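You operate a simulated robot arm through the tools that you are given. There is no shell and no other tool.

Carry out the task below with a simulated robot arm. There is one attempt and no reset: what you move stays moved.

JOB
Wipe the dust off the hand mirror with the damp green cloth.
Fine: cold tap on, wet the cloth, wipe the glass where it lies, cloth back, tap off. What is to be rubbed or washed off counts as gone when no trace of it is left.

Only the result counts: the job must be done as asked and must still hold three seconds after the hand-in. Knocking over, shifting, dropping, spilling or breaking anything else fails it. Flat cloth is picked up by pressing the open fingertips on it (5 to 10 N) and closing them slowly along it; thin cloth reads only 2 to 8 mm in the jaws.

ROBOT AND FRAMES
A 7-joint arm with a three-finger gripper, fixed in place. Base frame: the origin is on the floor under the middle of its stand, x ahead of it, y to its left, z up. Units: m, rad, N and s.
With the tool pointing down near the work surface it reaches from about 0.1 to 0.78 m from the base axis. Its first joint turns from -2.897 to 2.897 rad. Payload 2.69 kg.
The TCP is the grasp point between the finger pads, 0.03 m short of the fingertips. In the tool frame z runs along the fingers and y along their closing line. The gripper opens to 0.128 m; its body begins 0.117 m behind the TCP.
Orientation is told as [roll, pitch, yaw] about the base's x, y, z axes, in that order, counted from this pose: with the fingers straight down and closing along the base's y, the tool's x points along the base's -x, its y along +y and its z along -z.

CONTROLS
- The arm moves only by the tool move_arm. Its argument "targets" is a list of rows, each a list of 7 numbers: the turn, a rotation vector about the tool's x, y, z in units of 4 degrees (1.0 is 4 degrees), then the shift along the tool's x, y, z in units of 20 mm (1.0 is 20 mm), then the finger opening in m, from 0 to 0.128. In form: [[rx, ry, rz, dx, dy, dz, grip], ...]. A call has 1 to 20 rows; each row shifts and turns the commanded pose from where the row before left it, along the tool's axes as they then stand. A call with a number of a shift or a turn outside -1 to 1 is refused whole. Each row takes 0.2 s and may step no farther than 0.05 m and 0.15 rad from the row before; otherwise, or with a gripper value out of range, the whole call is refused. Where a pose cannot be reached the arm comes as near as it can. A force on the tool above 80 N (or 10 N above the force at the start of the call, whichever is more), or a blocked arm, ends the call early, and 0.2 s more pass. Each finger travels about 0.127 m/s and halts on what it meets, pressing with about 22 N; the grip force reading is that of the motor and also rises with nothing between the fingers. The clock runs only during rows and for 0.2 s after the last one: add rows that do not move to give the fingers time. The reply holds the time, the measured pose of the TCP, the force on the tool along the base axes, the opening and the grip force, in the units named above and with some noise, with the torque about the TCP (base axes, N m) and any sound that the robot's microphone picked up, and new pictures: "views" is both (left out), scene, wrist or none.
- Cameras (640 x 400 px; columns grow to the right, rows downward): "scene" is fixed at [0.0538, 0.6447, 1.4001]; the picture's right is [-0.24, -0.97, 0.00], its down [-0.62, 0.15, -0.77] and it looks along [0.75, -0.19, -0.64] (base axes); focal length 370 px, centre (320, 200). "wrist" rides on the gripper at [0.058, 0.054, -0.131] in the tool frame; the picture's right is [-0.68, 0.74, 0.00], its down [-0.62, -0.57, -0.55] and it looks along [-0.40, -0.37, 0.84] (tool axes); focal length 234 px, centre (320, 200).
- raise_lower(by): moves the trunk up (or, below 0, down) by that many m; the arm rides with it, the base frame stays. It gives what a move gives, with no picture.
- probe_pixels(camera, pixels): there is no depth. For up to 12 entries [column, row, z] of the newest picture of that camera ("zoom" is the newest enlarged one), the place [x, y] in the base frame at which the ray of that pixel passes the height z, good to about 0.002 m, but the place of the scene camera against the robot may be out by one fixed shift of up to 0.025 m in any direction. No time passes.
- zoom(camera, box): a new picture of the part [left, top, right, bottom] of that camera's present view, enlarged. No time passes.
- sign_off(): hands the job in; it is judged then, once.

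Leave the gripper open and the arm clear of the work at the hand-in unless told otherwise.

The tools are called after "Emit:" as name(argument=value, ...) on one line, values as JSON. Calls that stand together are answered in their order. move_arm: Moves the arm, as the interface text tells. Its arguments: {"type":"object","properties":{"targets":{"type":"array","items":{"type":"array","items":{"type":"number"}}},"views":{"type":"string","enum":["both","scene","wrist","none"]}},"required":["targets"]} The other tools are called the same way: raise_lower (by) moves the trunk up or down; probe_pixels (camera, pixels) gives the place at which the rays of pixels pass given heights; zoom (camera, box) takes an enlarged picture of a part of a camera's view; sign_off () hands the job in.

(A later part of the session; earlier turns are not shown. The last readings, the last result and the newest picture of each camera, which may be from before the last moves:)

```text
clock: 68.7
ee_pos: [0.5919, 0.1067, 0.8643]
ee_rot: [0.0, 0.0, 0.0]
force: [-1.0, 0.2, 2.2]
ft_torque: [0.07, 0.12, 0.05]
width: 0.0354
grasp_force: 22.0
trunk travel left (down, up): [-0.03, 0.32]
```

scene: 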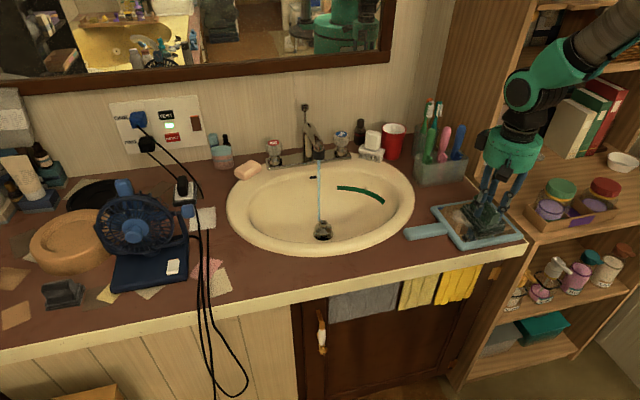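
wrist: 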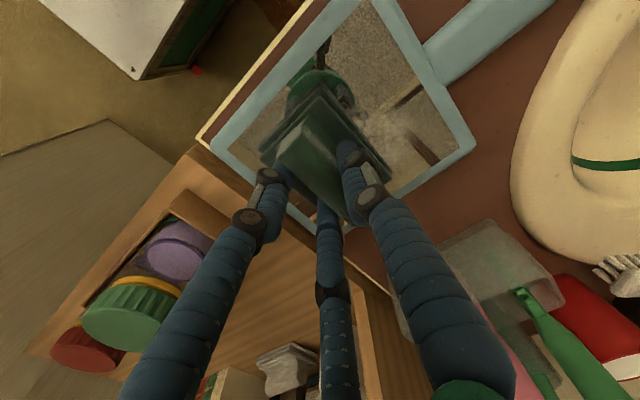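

Light contact at 2 N. I add 0.4 mm and make a first gentle stroke 2 cm toward +y, then check the dust and that the mirror stays put.

Emit:
move_arm(targets=[[0, 0, 0, 0, 0, 0.02, 0.015], [0, 0, 0, 0, 0.35, 0, 0.015], [0, 0, 0, 0, 0.35, 0, 0.015], [0, 0, 0, 0, 0.35, 0, 0.015], [0, 0, 0, 0, 0, 0, 0.015]], views="both")

Emit:
zoom(camera="scene", box=[390, 160, 550, 260])

Emit:
zoom(camera="wrist", box=[180, 0, 480, 230])

```text
clock: 69.9
ee_pos: [0.5923, 0.1269, 0.8642]
ee_rot: [0.001, -0.002, -0.002]
force: [1.0, -2.5, 14.1]
ft_torque: [0.27, 0.14, 0.04]
width: 0.0351
grasp_force: 22.2
trunk travel left (down, up): [-0.03, 0.32]
```

scene: 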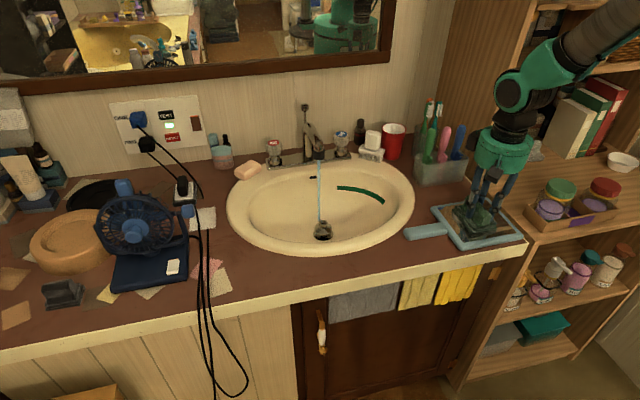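
wrist: 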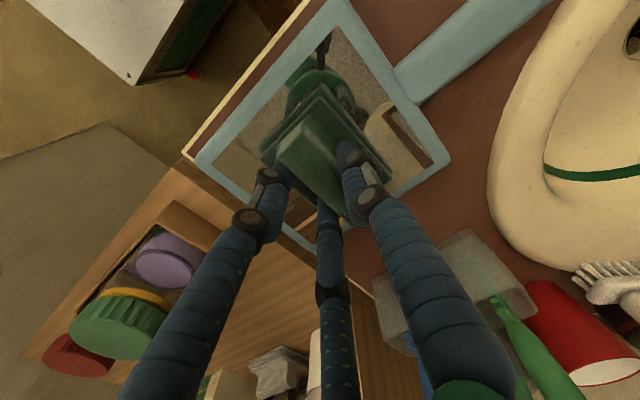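

```text
4.00 times, centred on (470, 210) of scene
```

zoom: 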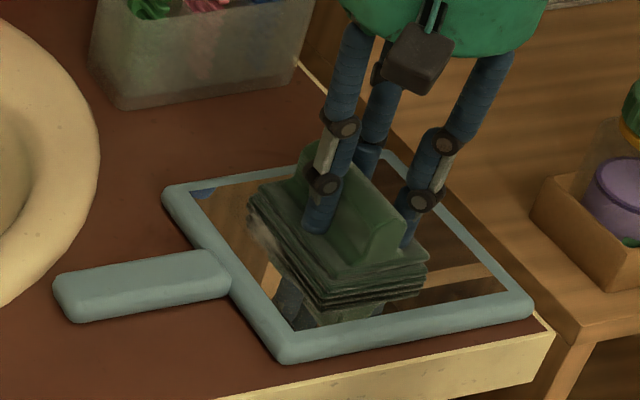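

```text
1.74 times, centred on (330, 115) of wrist
```

zoom: 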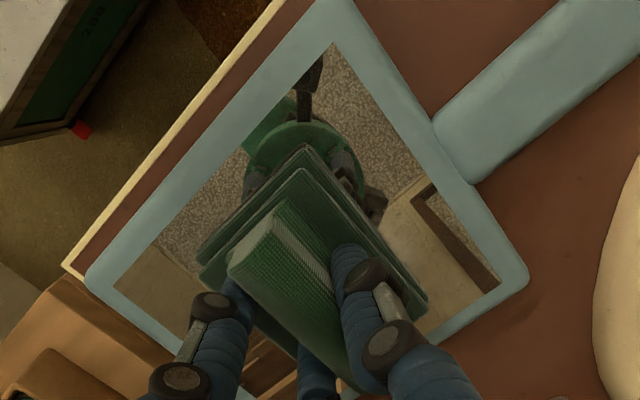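

The swept area is clean and the mirror has not moved (its handle corners are at the same pixels). The force rose to 14 N, so I ease slightly, then run a raster within the frame: out to x of about 0.612, down to y of about 0.08, back to x of about 0.592.

Emit:
move_arm(targets=[[0, 0, 0, 0, 0, -0.015, 0.015], [0, 0, 0, 0, 0.25, 0, 0.015], [0, 0, 0, -0.333, 0, 0, 0.015], [0, 0, 0, -0.333, 0, 0, 0.015], [0, 0, 0, -0.333, 0, 0, 0.015], [0, 0, 0, 0, -0.325, 0, 0.015], [0, 0, 0, 0, -0.325, 0, 0.015], [0, 0, 0, 0, -0.325, 0, 0.015], [0, 0, 0, 0, -0.325, 0, 0.015], [0, 0, 0, 0, -0.325, 0, 0.015], [0, 0, 0, 0, -0.325, 0, 0.015], [0, 0, 0, 0, -0.325, 0, 0.015], [0, 0, 0, 0, -0.325, 0, 0.015], [0, 0, 0, 0, 0, 0, 0.015]], views="both")

Emit:
zoom(camera="scene", box=[390, 160, 550, 260])

```text
clock: 72.9
ee_pos: [0.6107, 0.0802, 0.864]
ee_rot: [0.0, 0.0, -0.001]
force: [-0.8, 0.0, 1.7]
ft_torque: [0.05, -0.03, 0.07]
width: 0.0352
grasp_force: 22.3
trunk travel left (down, up): [-0.03, 0.32]
```

scene: 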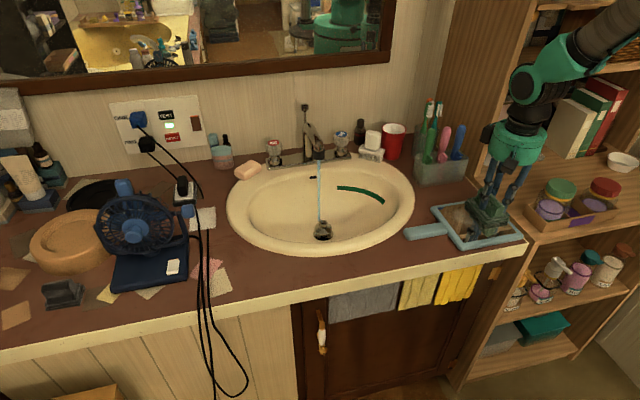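
wrist: 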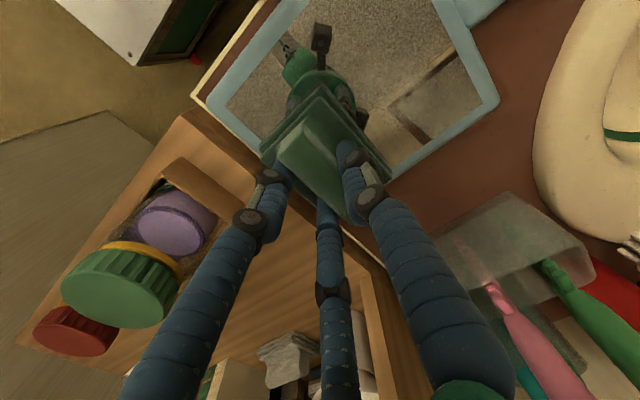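

```text
4.00 times, centred on (470, 210) of scene
```

zoom: 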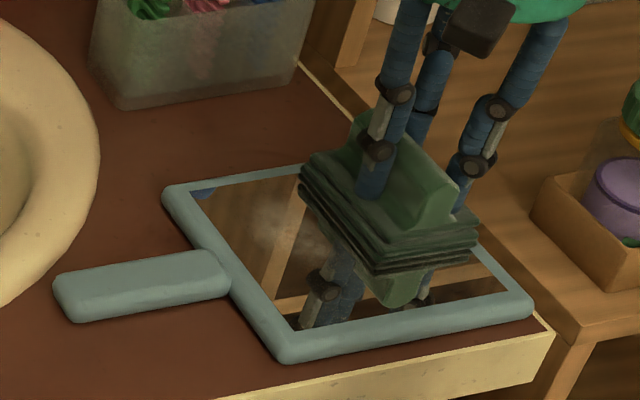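

A faint haze remains at about (460,216) in the scene, and the force has dropped to 2 N. I press 0.4 mm more and sweep back and forth.

Emit:
move_arm(targets=[[0, 0, 0, 0, 0, 0.02, 0.015], [0, 0, 0, 0, 0.325, 0, 0.015], [0, 0, 0, 0, 0.325, 0, 0.015], [0, 0, 0, 0, 0.325, 0, 0.015], [0, 0, 0, 0, 0.325, 0, 0.015], [0, 0, 0, 0, 0.325, 0, 0.015], [0, 0, 0, 0, 0.325, 0, 0.015], [0, 0, 0, 0, 0.325, 0, 0.015], [0, 0, 0, 0, 0.325, 0, 0.015], [0, 0, 0, 0.333, 0, 0, 0.015], [0, 0, 0, 0.333, 0, 0, 0.015], [0, 0, 0, 0.333, 0, 0, 0.015], [0, 0, 0, 0, -0.37, 0, 0.015], [0, 0, 0, 0, -0.37, 0, 0.015], [0, 0, 0, 0, -0.37, 0, 0.015], [0, 0, 0, 0, -0.37, 0, 0.015], [0, 0, 0, 0, -0.37, 0, 0.015], [0, 0, 0, 0, -0.37, 0, 0.015], [0, 0, 0, 0, -0.37, 0, 0.015]], views="both")

Emit:
zoom(camera="scene", box=[390, 160, 550, 260])

```text
clock: 76.9
ee_pos: [0.5917, 0.0821, 0.8645]
ee_rot: [0.0, 0.0, 0.001]
force: [-0.5, 1.7, 9.8]
ft_torque: [0.38, -0.06, 0.01]
width: 0.0352
grasp_force: 22.2
trunk travel left (down, up): [-0.03, 0.32]
```

scene: 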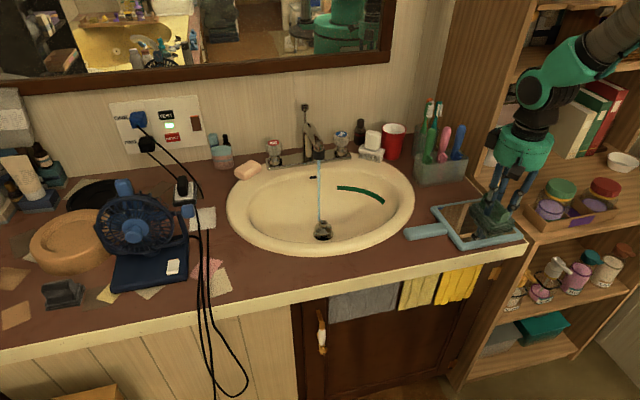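
wrist: 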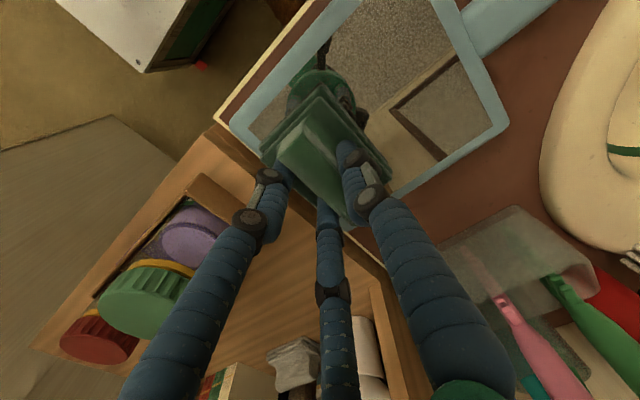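

```text
4.00 times, centred on (470, 210) of scene
```

zoom: 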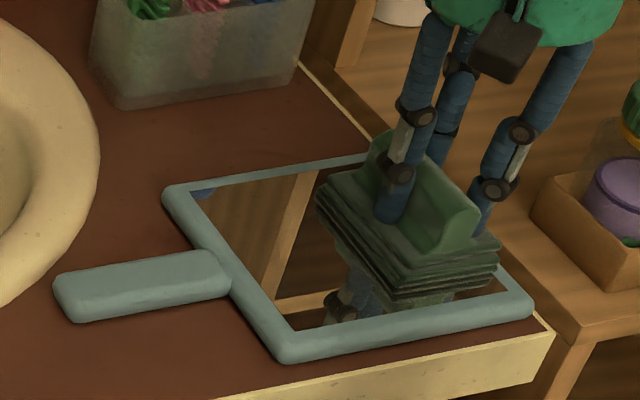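

The left half looks clear. I do another pass at x of about 0.572 and again at 0.592 for full coverage.

Emit:
move_arm(targets=[[0, 0, 0, 0.333, 0, 0, 0.015], [0, 0, 0, 0.333, 0, 0, 0.015], [0, 0, 0, 0.333, 0, 0, 0.015], [0, 0, 0, 0, 0.357, 0, 0.015], [0, 0, 0, 0, 0.357, 0, 0.015], [0, 0, 0, 0, 0.357, 0, 0.015], [0, 0, 0, 0, 0.357, 0, 0.015], [0, 0, 0, 0, 0.357, 0, 0.015], [0, 0, 0, 0, 0.357, 0, 0.015], [0, 0, 0, 0, 0.357, 0, 0.015], [0, 0, 0, -0.333, 0, 0, 0.015], [0, 0, 0, -0.333, 0, 0, 0.015], [0, 0, 0, -0.333, 0, 0, 0.015], [0, 0, 0, 0, -0.357, 0, 0.015], [0, 0, 0, 0, -0.357, 0, 0.015], [0, 0, 0, 0, -0.357, 0, 0.015], [0, 0, 0, 0, -0.357, 0, 0.015], [0, 0, 0, 0, -0.357, 0, 0.015], [0, 0, 0, 0, -0.357, 0, 0.015], [0, 0, 0, 0, -0.357, 0, 0.015]], views="none")

```text
clock: 81.1
ee_pos: [0.5901, 0.0816, 0.8635]
ee_rot: [0.001, 0.0, 0.001]
force: [0.2, 2.7, 8.5]
ft_torque: [0.3, -0.13, 0.04]
width: 0.0353
grasp_force: 22.2
trunk travel left (down, up): [-0.03, 0.32]
```

Emit:
move_arm(targets=[[0, 0, 0, -0.333, 0, 0, 0.015], [0, 0, 0, -0.333, 0, 0, 0.015], [0, 0, 0, -0.333, 0, 0, 0.015], [0, 0, 0, 0, 0.357, 0, 0.015], [0, 0, 0, 0, 0.357, 0, 0.015], [0, 0, 0, 0, 0.357, 0, 0.015], [0, 0, 0, 0, 0.357, 0, 0.015], [0, 0, 0, 0, 0.357, 0, 0.015], [0, 0, 0, 0, 0.357, 0, 0.015], [0, 0, 0, 0, 0.357, 0, 0.015], [0, 0, 0, 0.333, -0.333, 0, 0.015], [0, 0, 0, 0.333, -0.333, 0, 0.015], [0, 0, 0, 0, -0.333, 0, 0.015], [0, 0, 0, 0, -0.333, 0, 0.015], [0, 0, 0, 0, 0, -0.5, 0.015], [0, 0, 0, 0, 0, -1, 0.015], [0, 0, 0, 0, 0, -1, 0.015], [0, 0, 0, 0, 0, -1, 0.015], [0, 0, 0, 0, 0, -1, 0.015]], views="both")

Emit:
zoom(camera="scene", box=[390, 160, 550, 260])

```text
clock: 85.1
ee_pos: [0.5995, 0.1036, 0.9513]
ee_rot: [0.0, -0.002, -0.001]
force: [0.1, 0.1, -1.6]
ft_torque: [-0.03, 0.01, -0.04]
width: 0.0351
grasp_force: 22.1
trunk travel left (down, up): [-0.03, 0.32]
```

scene: 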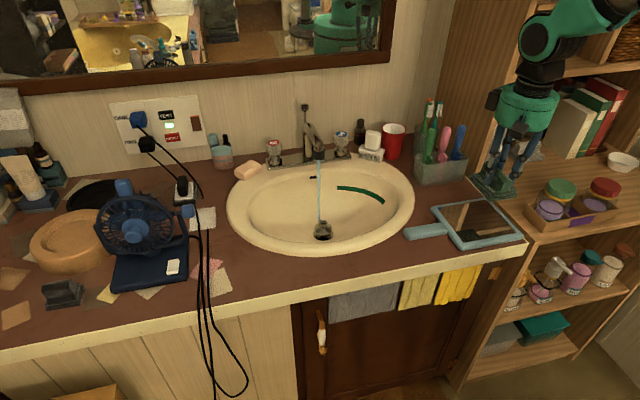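
wrist: 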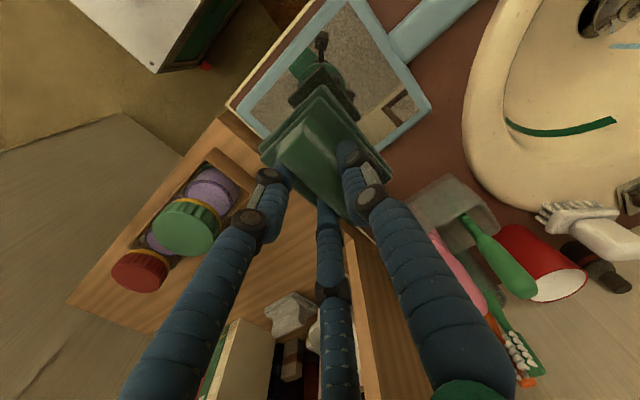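

```text
4.00 times, centred on (470, 210) of scene
```

zoom: 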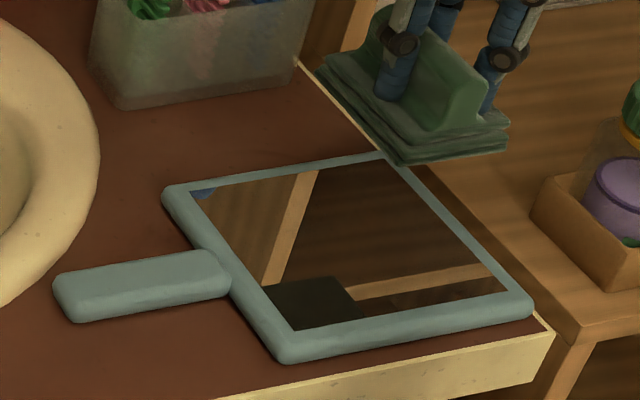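

The glass looks clear from the scene camera. I zoom closer, then move the hand back over the sink to the earlier vantage point (0.72, 0.39, 0.97) to see the whole glass from the wrist too.

Emit:
zoom(camera="scene", box=[430, 195, 530, 250])

Emit:
move_arm(targets=[[0, 0, 0, 0, 0, -1, 0.015], [0, 0, 0, -0.42, 0.95, 0, 0.015], [0, 0, 0, -0.42, 0.95, 0, 0.015], [0, 0, 0, -0.42, 0.95, 0, 0.015], [0, 0, 0, -0.42, 0.95, 0, 0.015], [0, 0, 0, -0.42, 0.95, 0, 0.015], [0, 0, 0, -0.42, 0.95, 0, 0.015], [0, 0, 0, -0.42, 0.95, 0, 0.015], [0, 0, 0, -0.42, 0.95, 0, 0.015], [0, 0, 0, -0.42, 0.95, 0, 0.015], [0, 0, 0, -0.42, 0.95, 0, 0.015], [0, 0, 0, -0.42, 0.95, 0, 0.015], [0, 0, 0, -0.42, 0.95, 0, 0.015], [0, 0, 0, -0.42, 0.95, 0, 0.015], [0, 0, 0, -0.42, 0.95, 0, 0.015], [0, 0, 0, -0.42, 0.95, 0, 0.015]], views="both")

Emit:
zoom(camera="wrist", box=[30, 70, 230, 260])

Emit:
zoom(camera="scene", box=[430, 195, 530, 250])

```text
6.40 times, centred on (480, 222) of scene
```

zoom: 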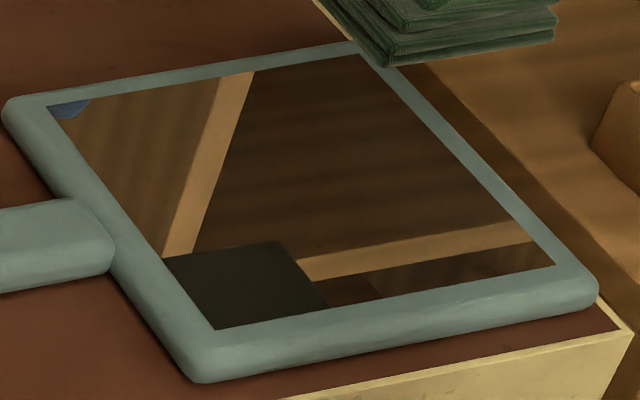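

```text
clock: 88.5
ee_pos: [0.7228, 0.3892, 0.9729]
ee_rot: [0.0, 0.0, 0.0]
force: [-0.2, -0.1, 0.3]
ft_torque: [0.01, -0.02, -0.02]
width: 0.0353
grasp_force: 22.1
trunk travel left (down, up): [-0.03, 0.32]
```

scene: 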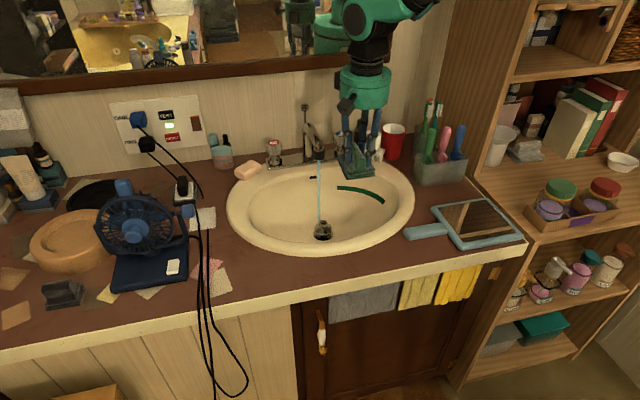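
wrist: 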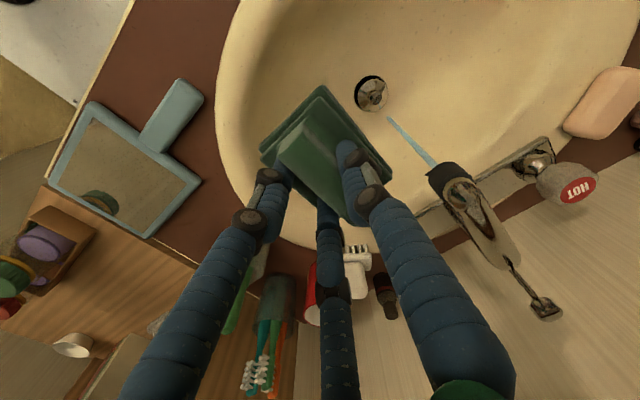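

```text
2.11 times, centred on (130, 165) of wrist
```

zoom: 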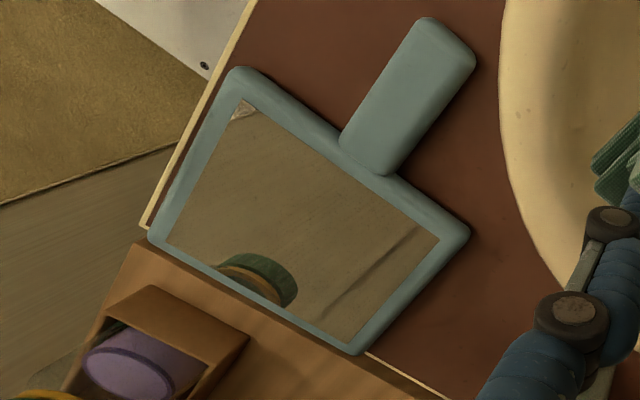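

```text
6.40 times, centred on (480, 222) of scene
```

zoom: 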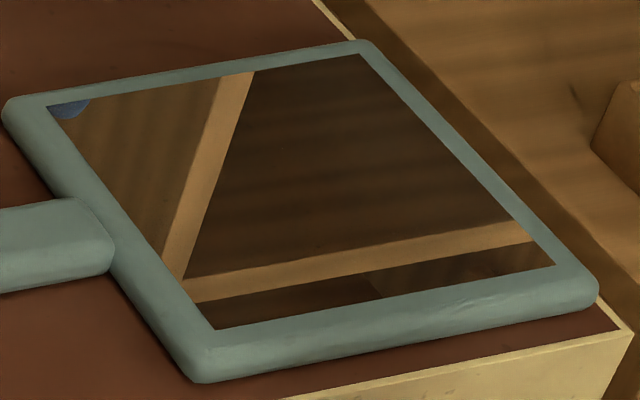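

The dust is gone from both viewpoints. One small pale triangle shows in the glass's near corner at about (93,122) in the wrist view; I zoom on it to tell a reflection from a residue.

Emit:
zoom(camera="wrist", box=[60, 100, 140, 150])

Emit:
zoom(camera="wrist", box=[80, 140, 200, 220])

```text
8.00 times, centred on (100, 125) of wrist
```

zoom: 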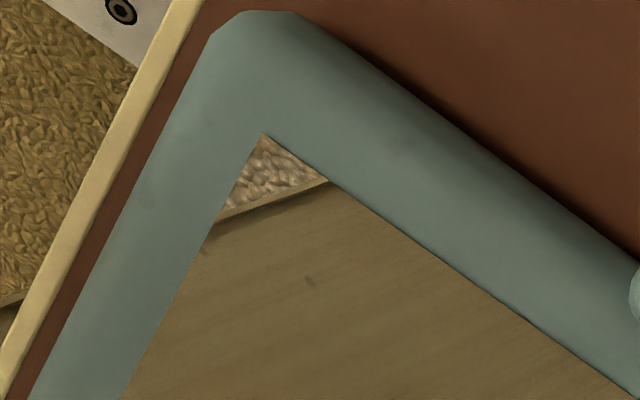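

```text
5.00 times, centred on (140, 180) of wrist
```

zoom: 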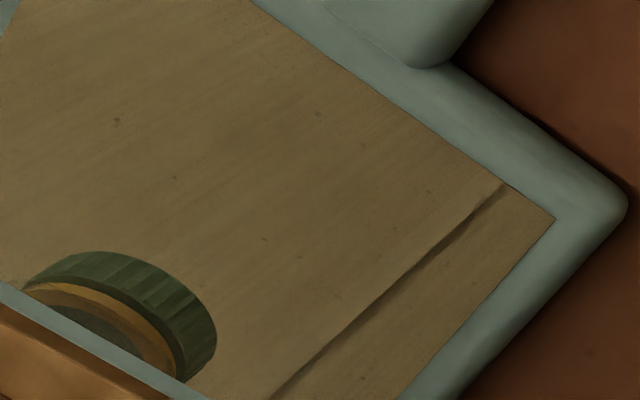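

It is the reflected ceiling edge and wood knots, not residue: the glass is clean, and the mirror's corners are at the same pixels as before. Now the cloth goes back. I turn the tool back to its pick-up yaw (88°) here over the basin.

Emit:
move_arm(targets=[[0, 0, -1, 0, 0, 0, 0.015], [0, 0, -1, 0, 0, 0, 0.015], [0, 0, -1, 0, 0, 0, 0.015], [0, 0, -1, 0, 0, 0, 0.015], [0, 0, -1, 0, 0, 0, 0.015], [0, 0, -1, 0, 0, 0, 0.015], [0, 0, -1, 0, 0, 0, 0.015], [0, 0, -1, 0, 0, 0, 0.015], [0, 0, -1, 0, 0, 0, 0.015], [0, 0, -1, 0, 0, 0, 0.015], [0, 0, -1, 0, 0, 0, 0.015], [0, 0, -1, 0, 0, 0, 0.015], [0, 0, -1, 0, 0, 0, 0.015], [0, 0, -1, 0, 0, 0, 0.015], [0, 0, -1, 0, 0, 0, 0.015], [0, 0, -1, 0, 0, 0, 0.015], [0, 0, -1, 0, 0, 0, 0.015], [0, 0, -1, 0, 0, 0, 0.015], [0, 0, -1, 0, 0, 0, 0.015], [0, 0, -1, 0, 0, 0, 0.015]], views="none")

```text
clock: 92.7
ee_pos: [0.7249, 0.3889, 0.9734]
ee_rot: [0.001, 0.0, 1.397]
force: [1.0, -0.1, -0.3]
ft_torque: [0.0, -0.01, -0.01]
width: 0.0353
grasp_force: 22.5
trunk travel left (down, up): [-0.03, 0.32]
```

Emit:
move_arm(targets=[[0, 0, -1, 0, 0, 0, 0.015], [0, 0, -1, 0, 0, 0, 0.015], [0, 0, 0, -0.992, 0.536, 0, 0.015], [0, 0, 0, -0.992, 0.536, 0, 0.015], [0, 0, 0, -0.992, 0.536, 0, 0.015], [0, 0, 0, -0.992, 0.536, 0, 0.015], [0, 0, 0, -0.992, 0.536, 0, 0.015], [0, 0, 0, -0.992, 0.536, 0, 0.015], [0, 0, 0, -0.992, 0.536, 0, 0.015], [0, 0, 0, -0.992, 0.536, 0, 0.015], [0, 0, 0, -0.992, 0.536, 0, 0.015], [0, 0, 0, -0.992, 0.536, 0, 0.015], [0, 0, 0, -0.992, 0.536, 0, 0.015], [0, 0, 0, -0.992, 0.536, 0, 0.015], [0, 0, 0, -0.992, 0.536, 0, 0.015], [0, 0, 0, -0.992, 0.536, 0, 0.015], [0, 0, 0, -0.992, 0.536, 0, 0.015], [0, 0, 0, 0, 0, 0, 0.015]], views="both")

```text
clock: 96.5
ee_pos: [0.5752, 0.6919, 0.9724]
ee_rot: [-0.001, 0.0, 1.533]
force: [0.1, 0.8, -0.4]
ft_torque: [-0.06, -0.04, -0.03]
width: 0.0355
grasp_force: 22.0
trunk travel left (down, up): [-0.03, 0.32]
```

scene: 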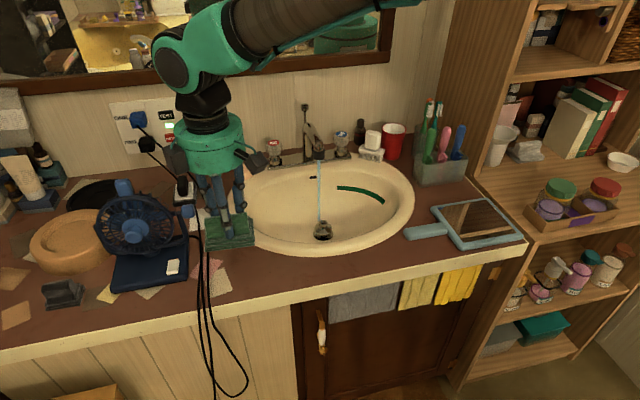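
wrist: 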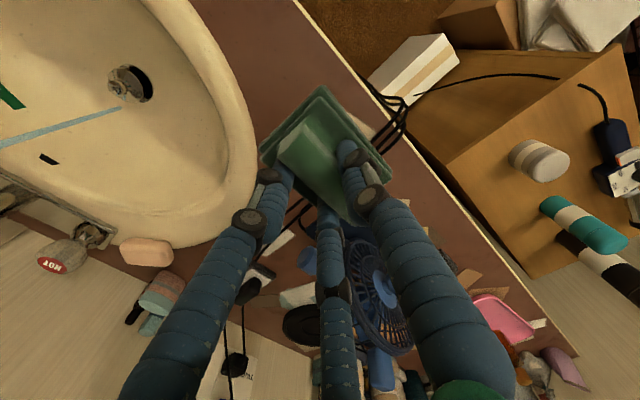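

Over the old spot, with no cord beneath the pad. I lower to about 2 cm above contact height, then gently.

Emit:
move_arm(targets=[[0, 0, 0, 0, 0, 0.9, 0.015], [0, 0, 0, 0, 0, 0.9, 0.015], [0, 0, 0, 0, 0, 0.9, 0.015], [0, 0, 0, 0, 0, 0.9, 0.015], [0, 0, 0, 0, 0, 0.9, 0.015], [0, 0, 0, 0, 0, 0.7, 0.015], [0, 0, 0, 0, 0, 0.3, 0.015], [0, 0, 0, 0, 0, 0, 0.015]], views="both")

Emit:
zoom(camera="scene", box=[170, 190, 310, 310])

```text
clock: 98.3
ee_pos: [0.5742, 0.6909, 0.8649]
ee_rot: [0.001, -0.001, 1.534]
force: [0.2, -0.2, 0.0]
ft_torque: [-0.05, -0.01, 0.02]
width: 0.0352
grasp_force: 22.0
trunk travel left (down, up): [-0.03, 0.32]
```

scene: 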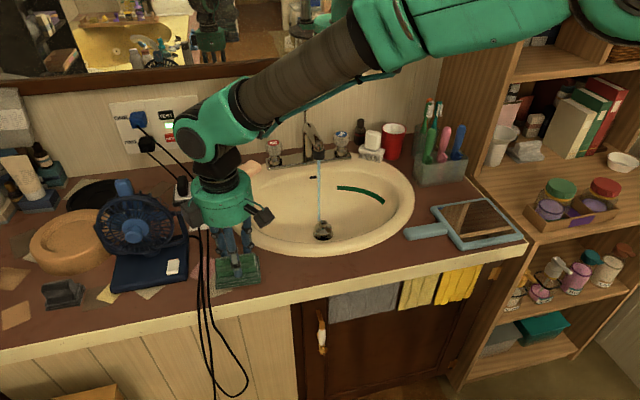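
wrist: 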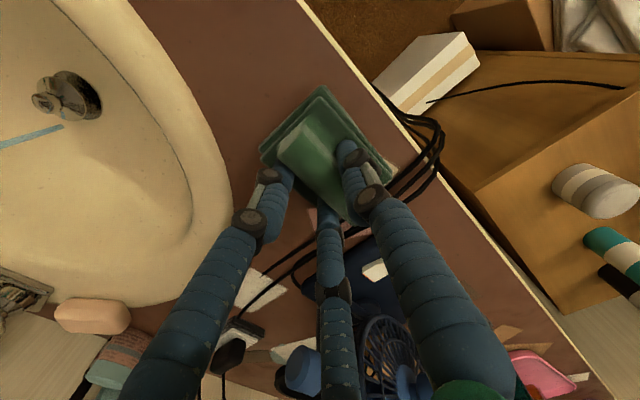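

```text
3.33 times, centred on (240, 250) of scene
```

zoom: 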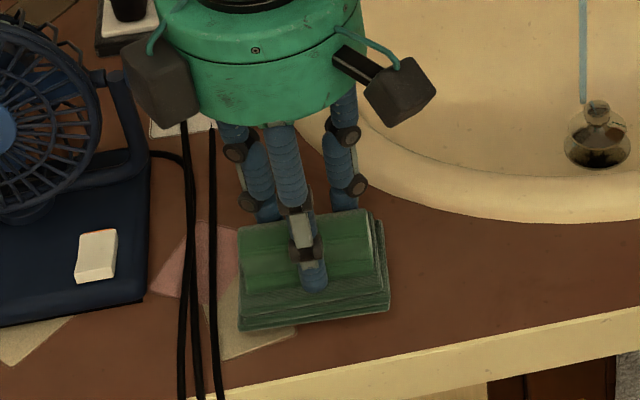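

Emit:
move_arm(targets=[[0, 0, 0, 0, 0, 0.15, 0.015], [0, 0, 0, 0, 0, 0.15, 0.015], [0, 0, 0, 0, 0, 0.15, 0.015], [0, 0, 0, 0, 0, 0.15, 0.015], [0, 0, 0, 0, 0, 0, 0.015]], views="none")

```text
clock: 99.5
ee_pos: [0.5743, 0.6919, 0.8524]
ee_rot: [0.0, 0.0, 1.537]
force: [0.1, 0.1, -1.1]
ft_torque: [0.01, -0.01, -0.01]
width: 0.0353
grasp_force: 22.0
trunk travel left (down, up): [-0.03, 0.32]
```

Emit:
move_arm(targets=[[0, 0, 0, 0, 0, 0.1, 0.015], [0, 0, 0, 0, 0, 0.05, 0.015], [0, 0, 0, 0, 0, 0, 0.015]], views="none")

```text
clock: 100.3
ee_pos: [0.574, 0.6915, 0.8493]
ee_rot: [-0.001, 0.0, 1.536]
force: [0.2, 0.0, -0.7]
ft_torque: [-0.01, -0.01, 0.01]
width: 0.0355
grasp_force: 22.2
trunk travel left (down, up): [-0.03, 0.32]
```

Contact was at about 0.848 before; half-millimetre to one-millimetre steps from here.

Emit:
move_arm(targets=[[0, 0, 0, 0, 0, 0.05, 0.015], [0, 0, 0, 0, 0, 0, 0.015]], views="none")

```text
clock: 100.9
ee_pos: [0.5751, 0.6908, 0.848]
ee_rot: [-0.001, -0.001, 1.535]
force: [0.7, 1.4, -0.5]
ft_torque: [-0.01, -0.03, 0.02]
width: 0.0354
grasp_force: 21.7
trunk travel left (down, up): [-0.03, 0.32]
```

Emit:
move_arm(targets=[[0, 0, 0, 0, 0, 0.05, 0.015], [0, 0, 0, 0, 0, 0, 0.015]], views="wrist")

```text
clock: 101.5
ee_pos: [0.5763, 0.692, 0.8474]
ee_rot: [-0.001, -0.002, 1.533]
force: [0.8, -1.2, 5.9]
ft_torque: [-0.1, 0.2, 0.02]
width: 0.0353
grasp_force: 21.8
trunk travel left (down, up): [-0.03, 0.32]
```

wrist: 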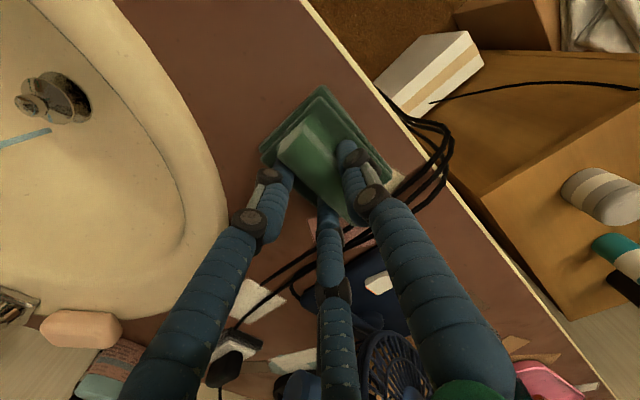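

The pad rests on the counter (6 N). I open the fingers slowly to 0.055 and lift straight up, checking that the cloth stays.

Emit:
move_arm(targets=[[0, 0, 0, 0, 0, 0, 0.038], [0, 0, 0, 0, 0, 0, 0.042], [0, 0, 0, 0, 0, 0, 0.046], [0, 0, 0, 0, 0, 0, 0.05], [0, 0, 0, 0, 0, 0, 0.055], [0, 0, 0, 0, 0, -0.25, 0.055], [0, 0, 0, 0, 0, -0.5, 0.055], [0, 0, 0, 0, 0, -0.9, 0.055], [0, 0, 0, 0, 0, -0.9, 0.055], [0, 0, 0, 0, 0, -0.9, 0.055], [0, 0, 0, 0, 0, -0.9, 0.055], [0, 0, 0, 0, 0, 0, 0.055]], views="both")

Emit:
zoom(camera="scene", box=[90, 170, 300, 310])

```text
clock: 104.1
ee_pos: [0.5746, 0.6914, 0.9331]
ee_rot: [0.0, -0.001, 1.536]
force: [0.6, 0.3, 1.2]
ft_torque: [0.02, -0.02, 0.01]
width: 0.055
grasp_force: 0.0
trunk travel left (down, up): [-0.03, 0.32]
```

scene: 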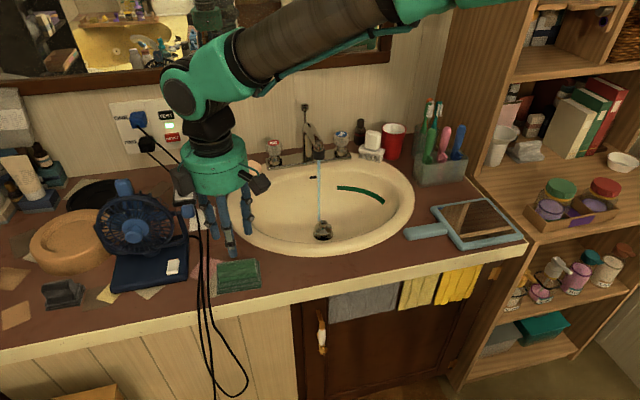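
wrist: 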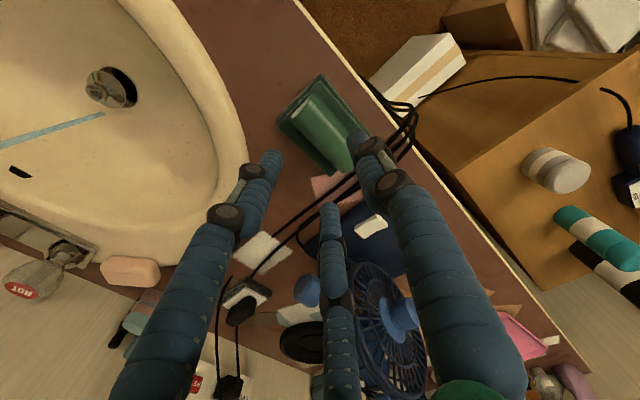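

```text
2.86 times, centred on (195, 240) of scene
```

zoom: 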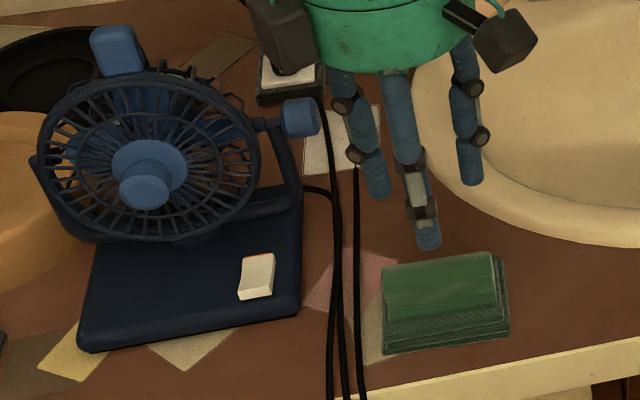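

The cloth lies back in its place beside the cords, within a few millimetres of where it was, and nothing else moved. Now the tap: I rise and move back over the sink to about (0.70, 0.38, 1.03).

Emit:
move_arm(targets=[[0, 0, 0, 0, 0, -1, 0.06], [0, 0, 0, 0, 0, -1, 0.06], [0, 0, 0, 0.955, -0.4235, -0.18, 0.063], [0, 0, 0, 0.955, -0.4235, -0.18, 0.063], [0, 0, 0, 0.955, -0.4235, -0.18, 0.063], [0, 0, 0, 0.955, -0.4235, -0.18, 0.063], [0, 0, 0, 0.955, -0.4235, -0.18, 0.063], [0, 0, 0, 0.955, -0.4235, -0.18, 0.063], [0, 0, 0, 0.955, -0.4235, -0.18, 0.063], [0, 0, 0, 0.955, -0.4235, -0.18, 0.063], [0, 0, 0, 0.955, -0.4235, -0.18, 0.063], [0, 0, 0, 0.955, -0.4235, -0.18, 0.063], [0, 0, 0, 0.955, -0.4235, -0.18, 0.063], [0, 0, 0, 0.955, -0.4235, -0.18, 0.063], [0, 0, 0, 0.955, -0.4235, -0.18, 0.063], [0, 0, 0, 0.955, -0.4235, -0.18, 0.063], [0, 0, 0, 0.955, -0.4235, -0.18, 0.063], [0, 0, 0, 0.955, -0.4235, -0.18, 0.063]], views="both")

Emit:
zoom(camera="scene", box=[90, 170, 300, 310])

```text
clock: 107.9
ee_pos: [0.7006, 0.3803, 1.0325]
ee_rot: [0.002, -0.001, 1.535]
force: [0.2, 1.3, -0.4]
ft_torque: [-0.03, -0.01, 0.04]
width: 0.0631
grasp_force: 0.0
trunk travel left (down, up): [-0.03, 0.32]
```

scene: 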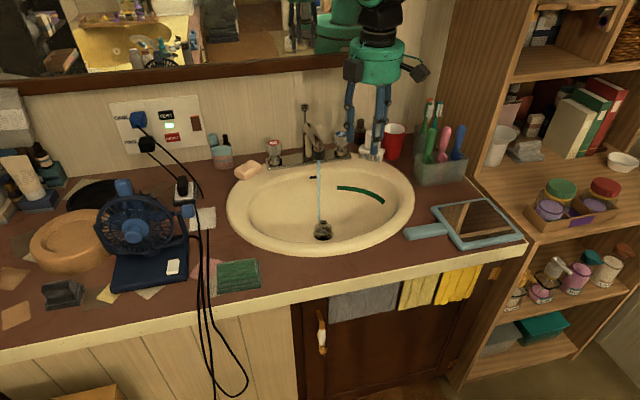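
wrist: 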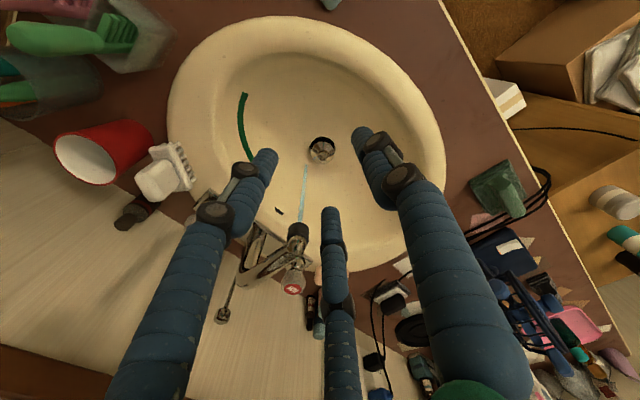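

```text
2.86 times, centred on (195, 240) of scene
```

zoom: 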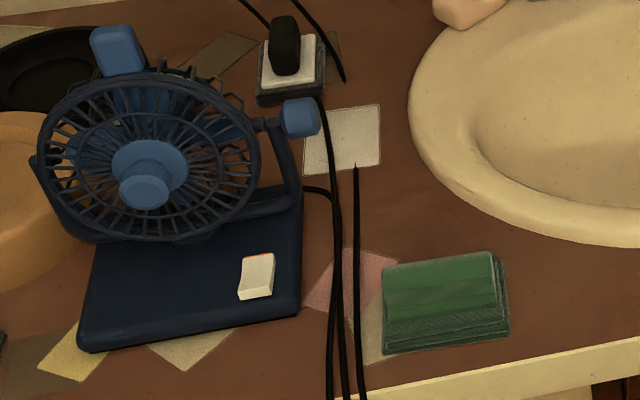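

The cloth is in place and the water still runs into the open drain. I retrace the earlier path: turn to yaw 1.116, tilt 24°, then move out above the knob.

Emit:
move_arm(targets=[[0, 0, 1, 0, 0, 0, 0.063], [0, 0, 1, 0, 0, 0, 0.063], [0, 0, 1, 0, 0, 0, 0.063], [0, 0, 1, 0, 0, 0, 0.063], [0, 0, 1, 0, 0, 0, 0.063], [0, 0, 1, 0, 0, 0, 0.063], [0, -1, 0, 0, 0, 0, 0.063], [0, -1, 0, 0, 0, 0, 0.063], [0, -1, 0, 0, 0, 0, 0.063], [0, -1, 0, 0, 0, 0, 0.063], [0, -1, 0, 0, 0, 0, 0.063], [0, -1, 0, 0, 0, 0, 0.063], [0, 0, 0, -0.264, -0.9625, 0.118, 0.063], [0, 0, 0, -0.264, -0.9625, 0.118, 0.063], [0, 0, 0, -0.264, -0.9625, 0.118, 0.063], [0, 0, 0, -0.264, -0.9625, 0.118, 0.063], [0, 0, 0, -0.264, -0.9625, 0.118, 0.063], [0, 0, 0, -0.264, -0.9625, 0.118, 0.063], [0, 0, 0, 0, 0, 0, 0.063]], views="both")

```text
clock: 111.9
ee_pos: [0.82, 0.3612, 1.0323]
ee_rot: [0.001, -0.419, 1.113]
force: [-0.5, 0.5, -0.1]
ft_torque: [0.02, 0.0, -0.01]
width: 0.0628
grasp_force: 0.1
trunk travel left (down, up): [-0.03, 0.32]
```

scene: 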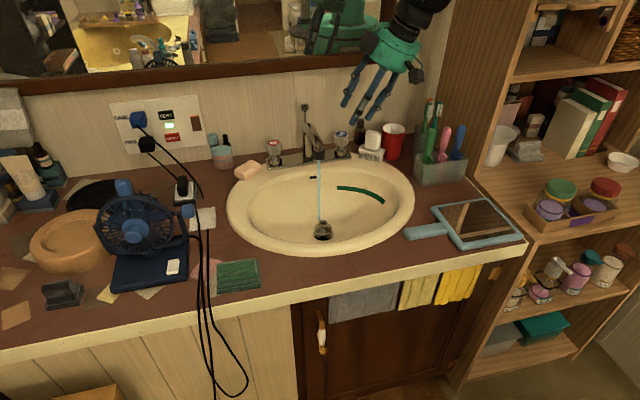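
wrist: 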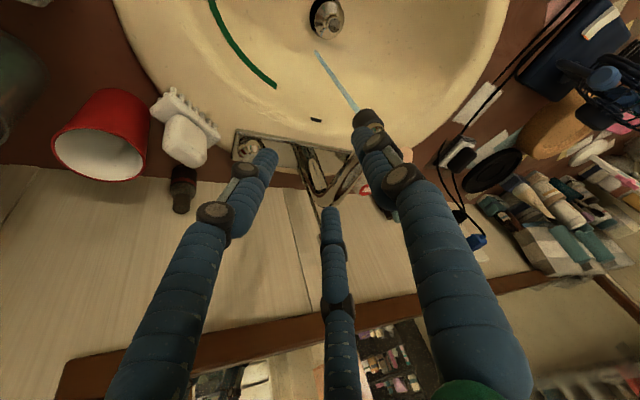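

On track. I move the rest of the way above the knob and come down to the earlier exit point (0.938, 0.341, 0.988).

Emit:
move_arm(targets=[[0, 0, 0, -0.258, -0.956, 0.1155, 0.063], [0, 0, 0, -0.258, -0.956, 0.1155, 0.063], [0, 0, 0, -0.258, -0.956, 0.1155, 0.063], [0, 0, 0, -0.258, -0.956, 0.1155, 0.063], [0, 0, 0, -0.258, -0.956, 0.1155, 0.063], [0, 0, 0, -0.258, -0.956, 0.1155, 0.063], [0, 0, 0, 0.304, 0, 0.68, 0.063], [0, 0, 0, 0.304, 0, 0.68, 0.063], [0, 0, 0, 0.304, 0, 0.68, 0.063], [0, 0, 0, 0, 0, 0, 0.063]], views="both")

Emit:
zoom(camera="wrist", box=[200, 50, 440, 220])

```text
clock: 114.1
ee_pos: [0.9359, 0.3425, 0.9855]
ee_rot: [0.0, -0.418, 1.115]
force: [0.7, 0.0, -0.3]
ft_torque: [-0.02, 0.01, -0.02]
width: 0.063
grasp_force: 0.1
trunk travel left (down, up): [-0.03, 0.32]
```

scene: 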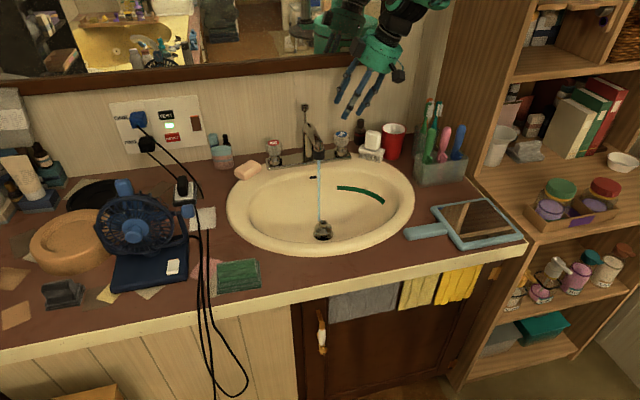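
wrist: 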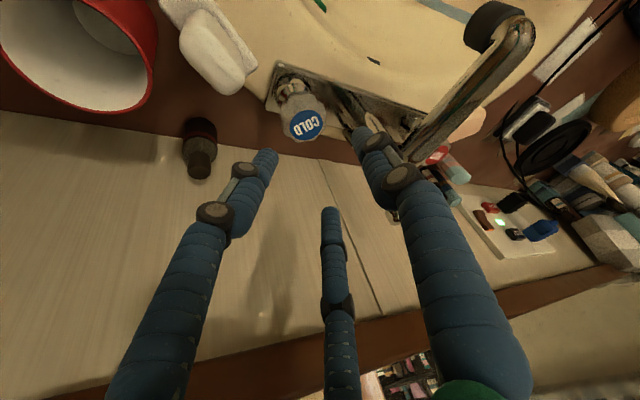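

```text
2.35 times, centred on (320, 135) of wrist
```

zoom: 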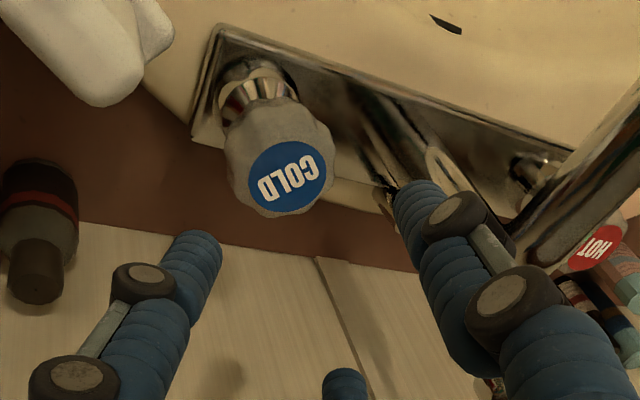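

The geometry matches the earlier exit. I lower 6 cm straight down and go in 4.4 cm along the tool axis around the knob.

Emit:
move_arm(targets=[[0, 0, 0, 0.4076, 0, 0.913, 0.063], [0, 0, 0, 0.4076, 0, 0.913, 0.063], [0, 0, 0, 0.4076, 0, 0.913, 0.063], [0, 0, 0, 0, 0, 0.7, 0.063], [0, 0, 0, 0, 0, 0.7, 0.063], [0, 0, 0, 0, 0, 0.5, 0.063], [0, 0, 0, 0, 0, 0.3, 0.063], [0, 0, 0, 0, 0, 0, 0.063]], views="both")

Emit:
zoom(camera="wrist", box=[180, 70, 440, 260])

```text
clock: 115.9
ee_pos: [0.9445, 0.3582, 0.8854]
ee_rot: [0.001, -0.419, 1.114]
force: [0.5, -0.2, 0.6]
ft_torque: [-0.02, -0.01, 0.04]
width: 0.0628
grasp_force: 0.1
trunk travel left (down, up): [-0.03, 0.32]
```

scene: 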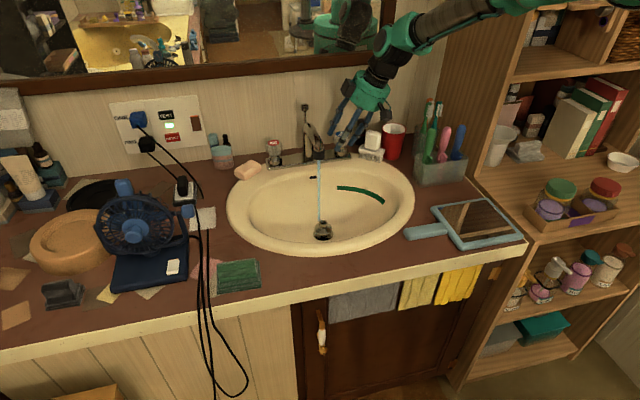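
wrist: 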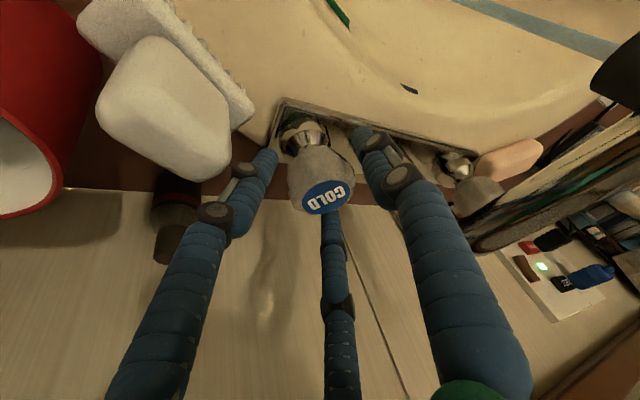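

```text
2.11 times, centred on (310, 165) of wrist
```

zoom: 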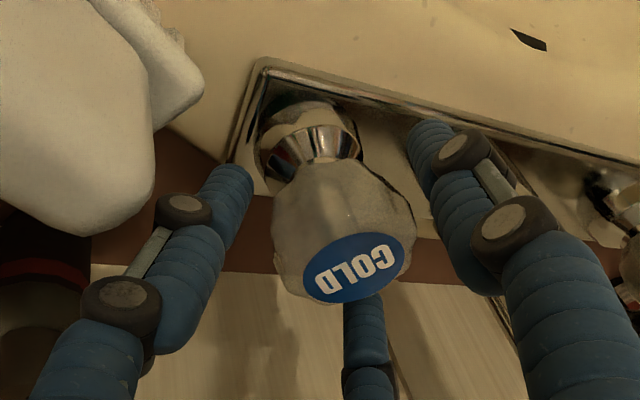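

Same position as when I released, no contact. I close gently on the knob.

Emit:
move_arm(targets=[[0, 0, 0, 0, 0, 0, 0.056], [0, 0, 0, 0, 0, 0, 0.05], [0, 0, 0, 0, 0, 0, 0.045], [0, 0, 0, 0, 0, 0, 0.04], [0, 0, 0, 0, 0, 0, 0.035], [0, 0, 0, 0, 0, 0, 0.03], [0, 0, 0, 0, 0, 0, 0.03]], views="none")

```text
clock: 117.5
ee_pos: [0.9452, 0.3564, 0.8853]
ee_rot: [0.001, -0.419, 1.115]
force: [2.1, -7.7, -1.6]
ft_torque: [-0.3, 0.02, -0.03]
width: 0.0506
grasp_force: 14.7
trunk travel left (down, up): [-0.03, 0.32]
```

Good grip with little side force. I turn clockwise 24° first.

Emit:
move_arm(targets=[[0.4076, 0, 0.913, 0, 0.028, 0, 0.03], [0.4076, 0, 0.913, 0, 0.028, 0, 0.03], [0.4076, 0, 0.913, 0, 0.028, 0, 0.03], [0.4076, 0, 0.913, 0, 0.028, 0, 0.03], [0.4076, 0, 0.913, 0, 0.028, 0, 0.03], [0.4076, 0, 0.913, 0, 0.028, 0, 0.03], [0, 0, 0, 0, 0, 0, 0.03]], views="both")

```text
clock: 119.1
ee_pos: [0.9415, 0.3582, 0.8861]
ee_rot: [0.001, -0.42, 0.698]
force: [11.3, -25.0, -6.3]
ft_torque: [-0.47, -0.35, -0.12]
width: 0.0506
grasp_force: 15.9
trunk travel left (down, up): [-0.03, 0.32]
```

scene: 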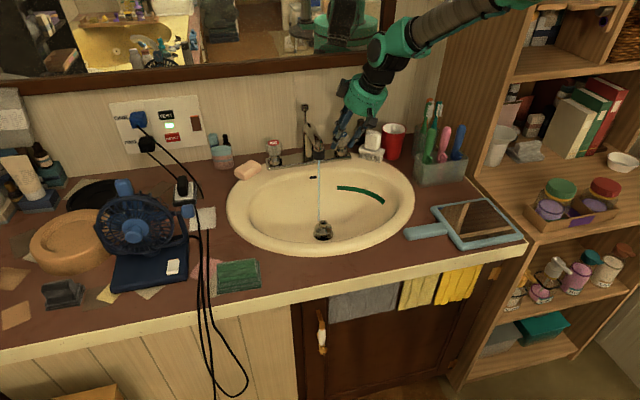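
wrist: 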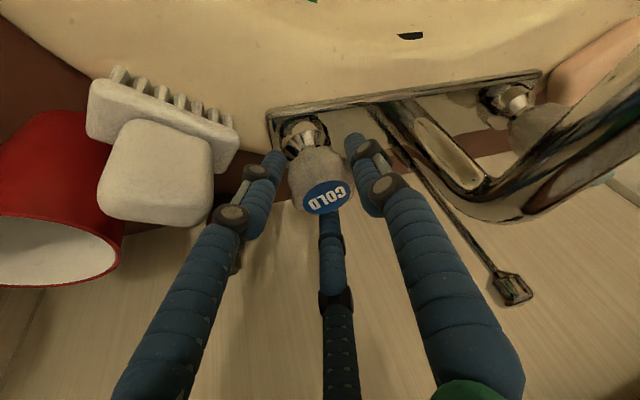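

The stream is thinner. I continue clockwise 20° more, easing the side force.

Emit:
move_arm(targets=[[0.4076, 0, 0.913, 0, -0.05, 0, 0.03], [0.4076, 0, 0.913, 0, -0.02, 0, 0.03], [0.4076, 0, 0.913, 0, 0, 0, 0.03], [0.4076, 0, 0.913, 0, 0, 0, 0.03], [0.4076, 0, 0.913, 0, 0, 0, 0.03], [0, 0, 0, 0, 0, 0, 0.03]], views="both")

Emit:
zoom(camera="scene", box=[250, 130, 390, 250])

```text
clock: 120.5
ee_pos: [0.941, 0.3582, 0.8862]
ee_rot: [0.0, -0.416, 0.349]
force: [-7.3, -7.9, -4.9]
ft_torque: [-0.14, 0.39, -0.01]
width: 0.0496
grasp_force: 14.2
trunk travel left (down, up): [-0.03, 0.32]
```

scene: 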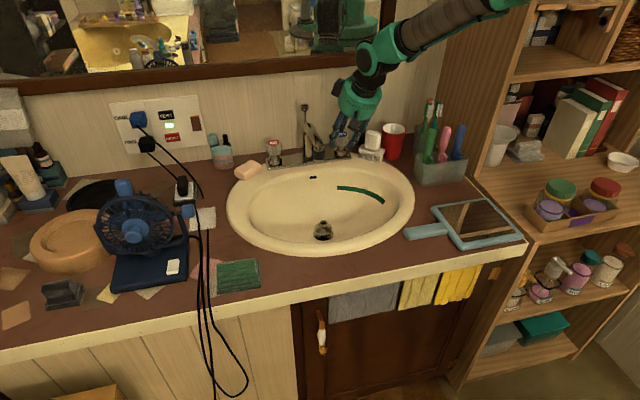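
wrist: 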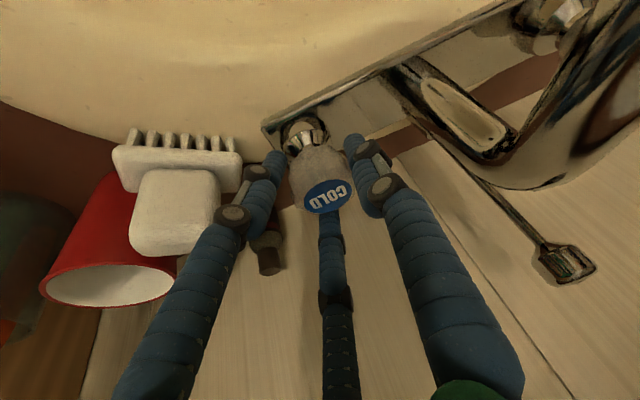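

```text
3.33 times, centred on (320, 190) of scene
```

zoom: 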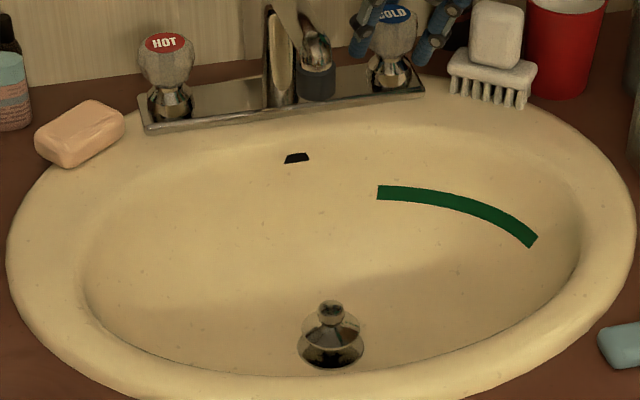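

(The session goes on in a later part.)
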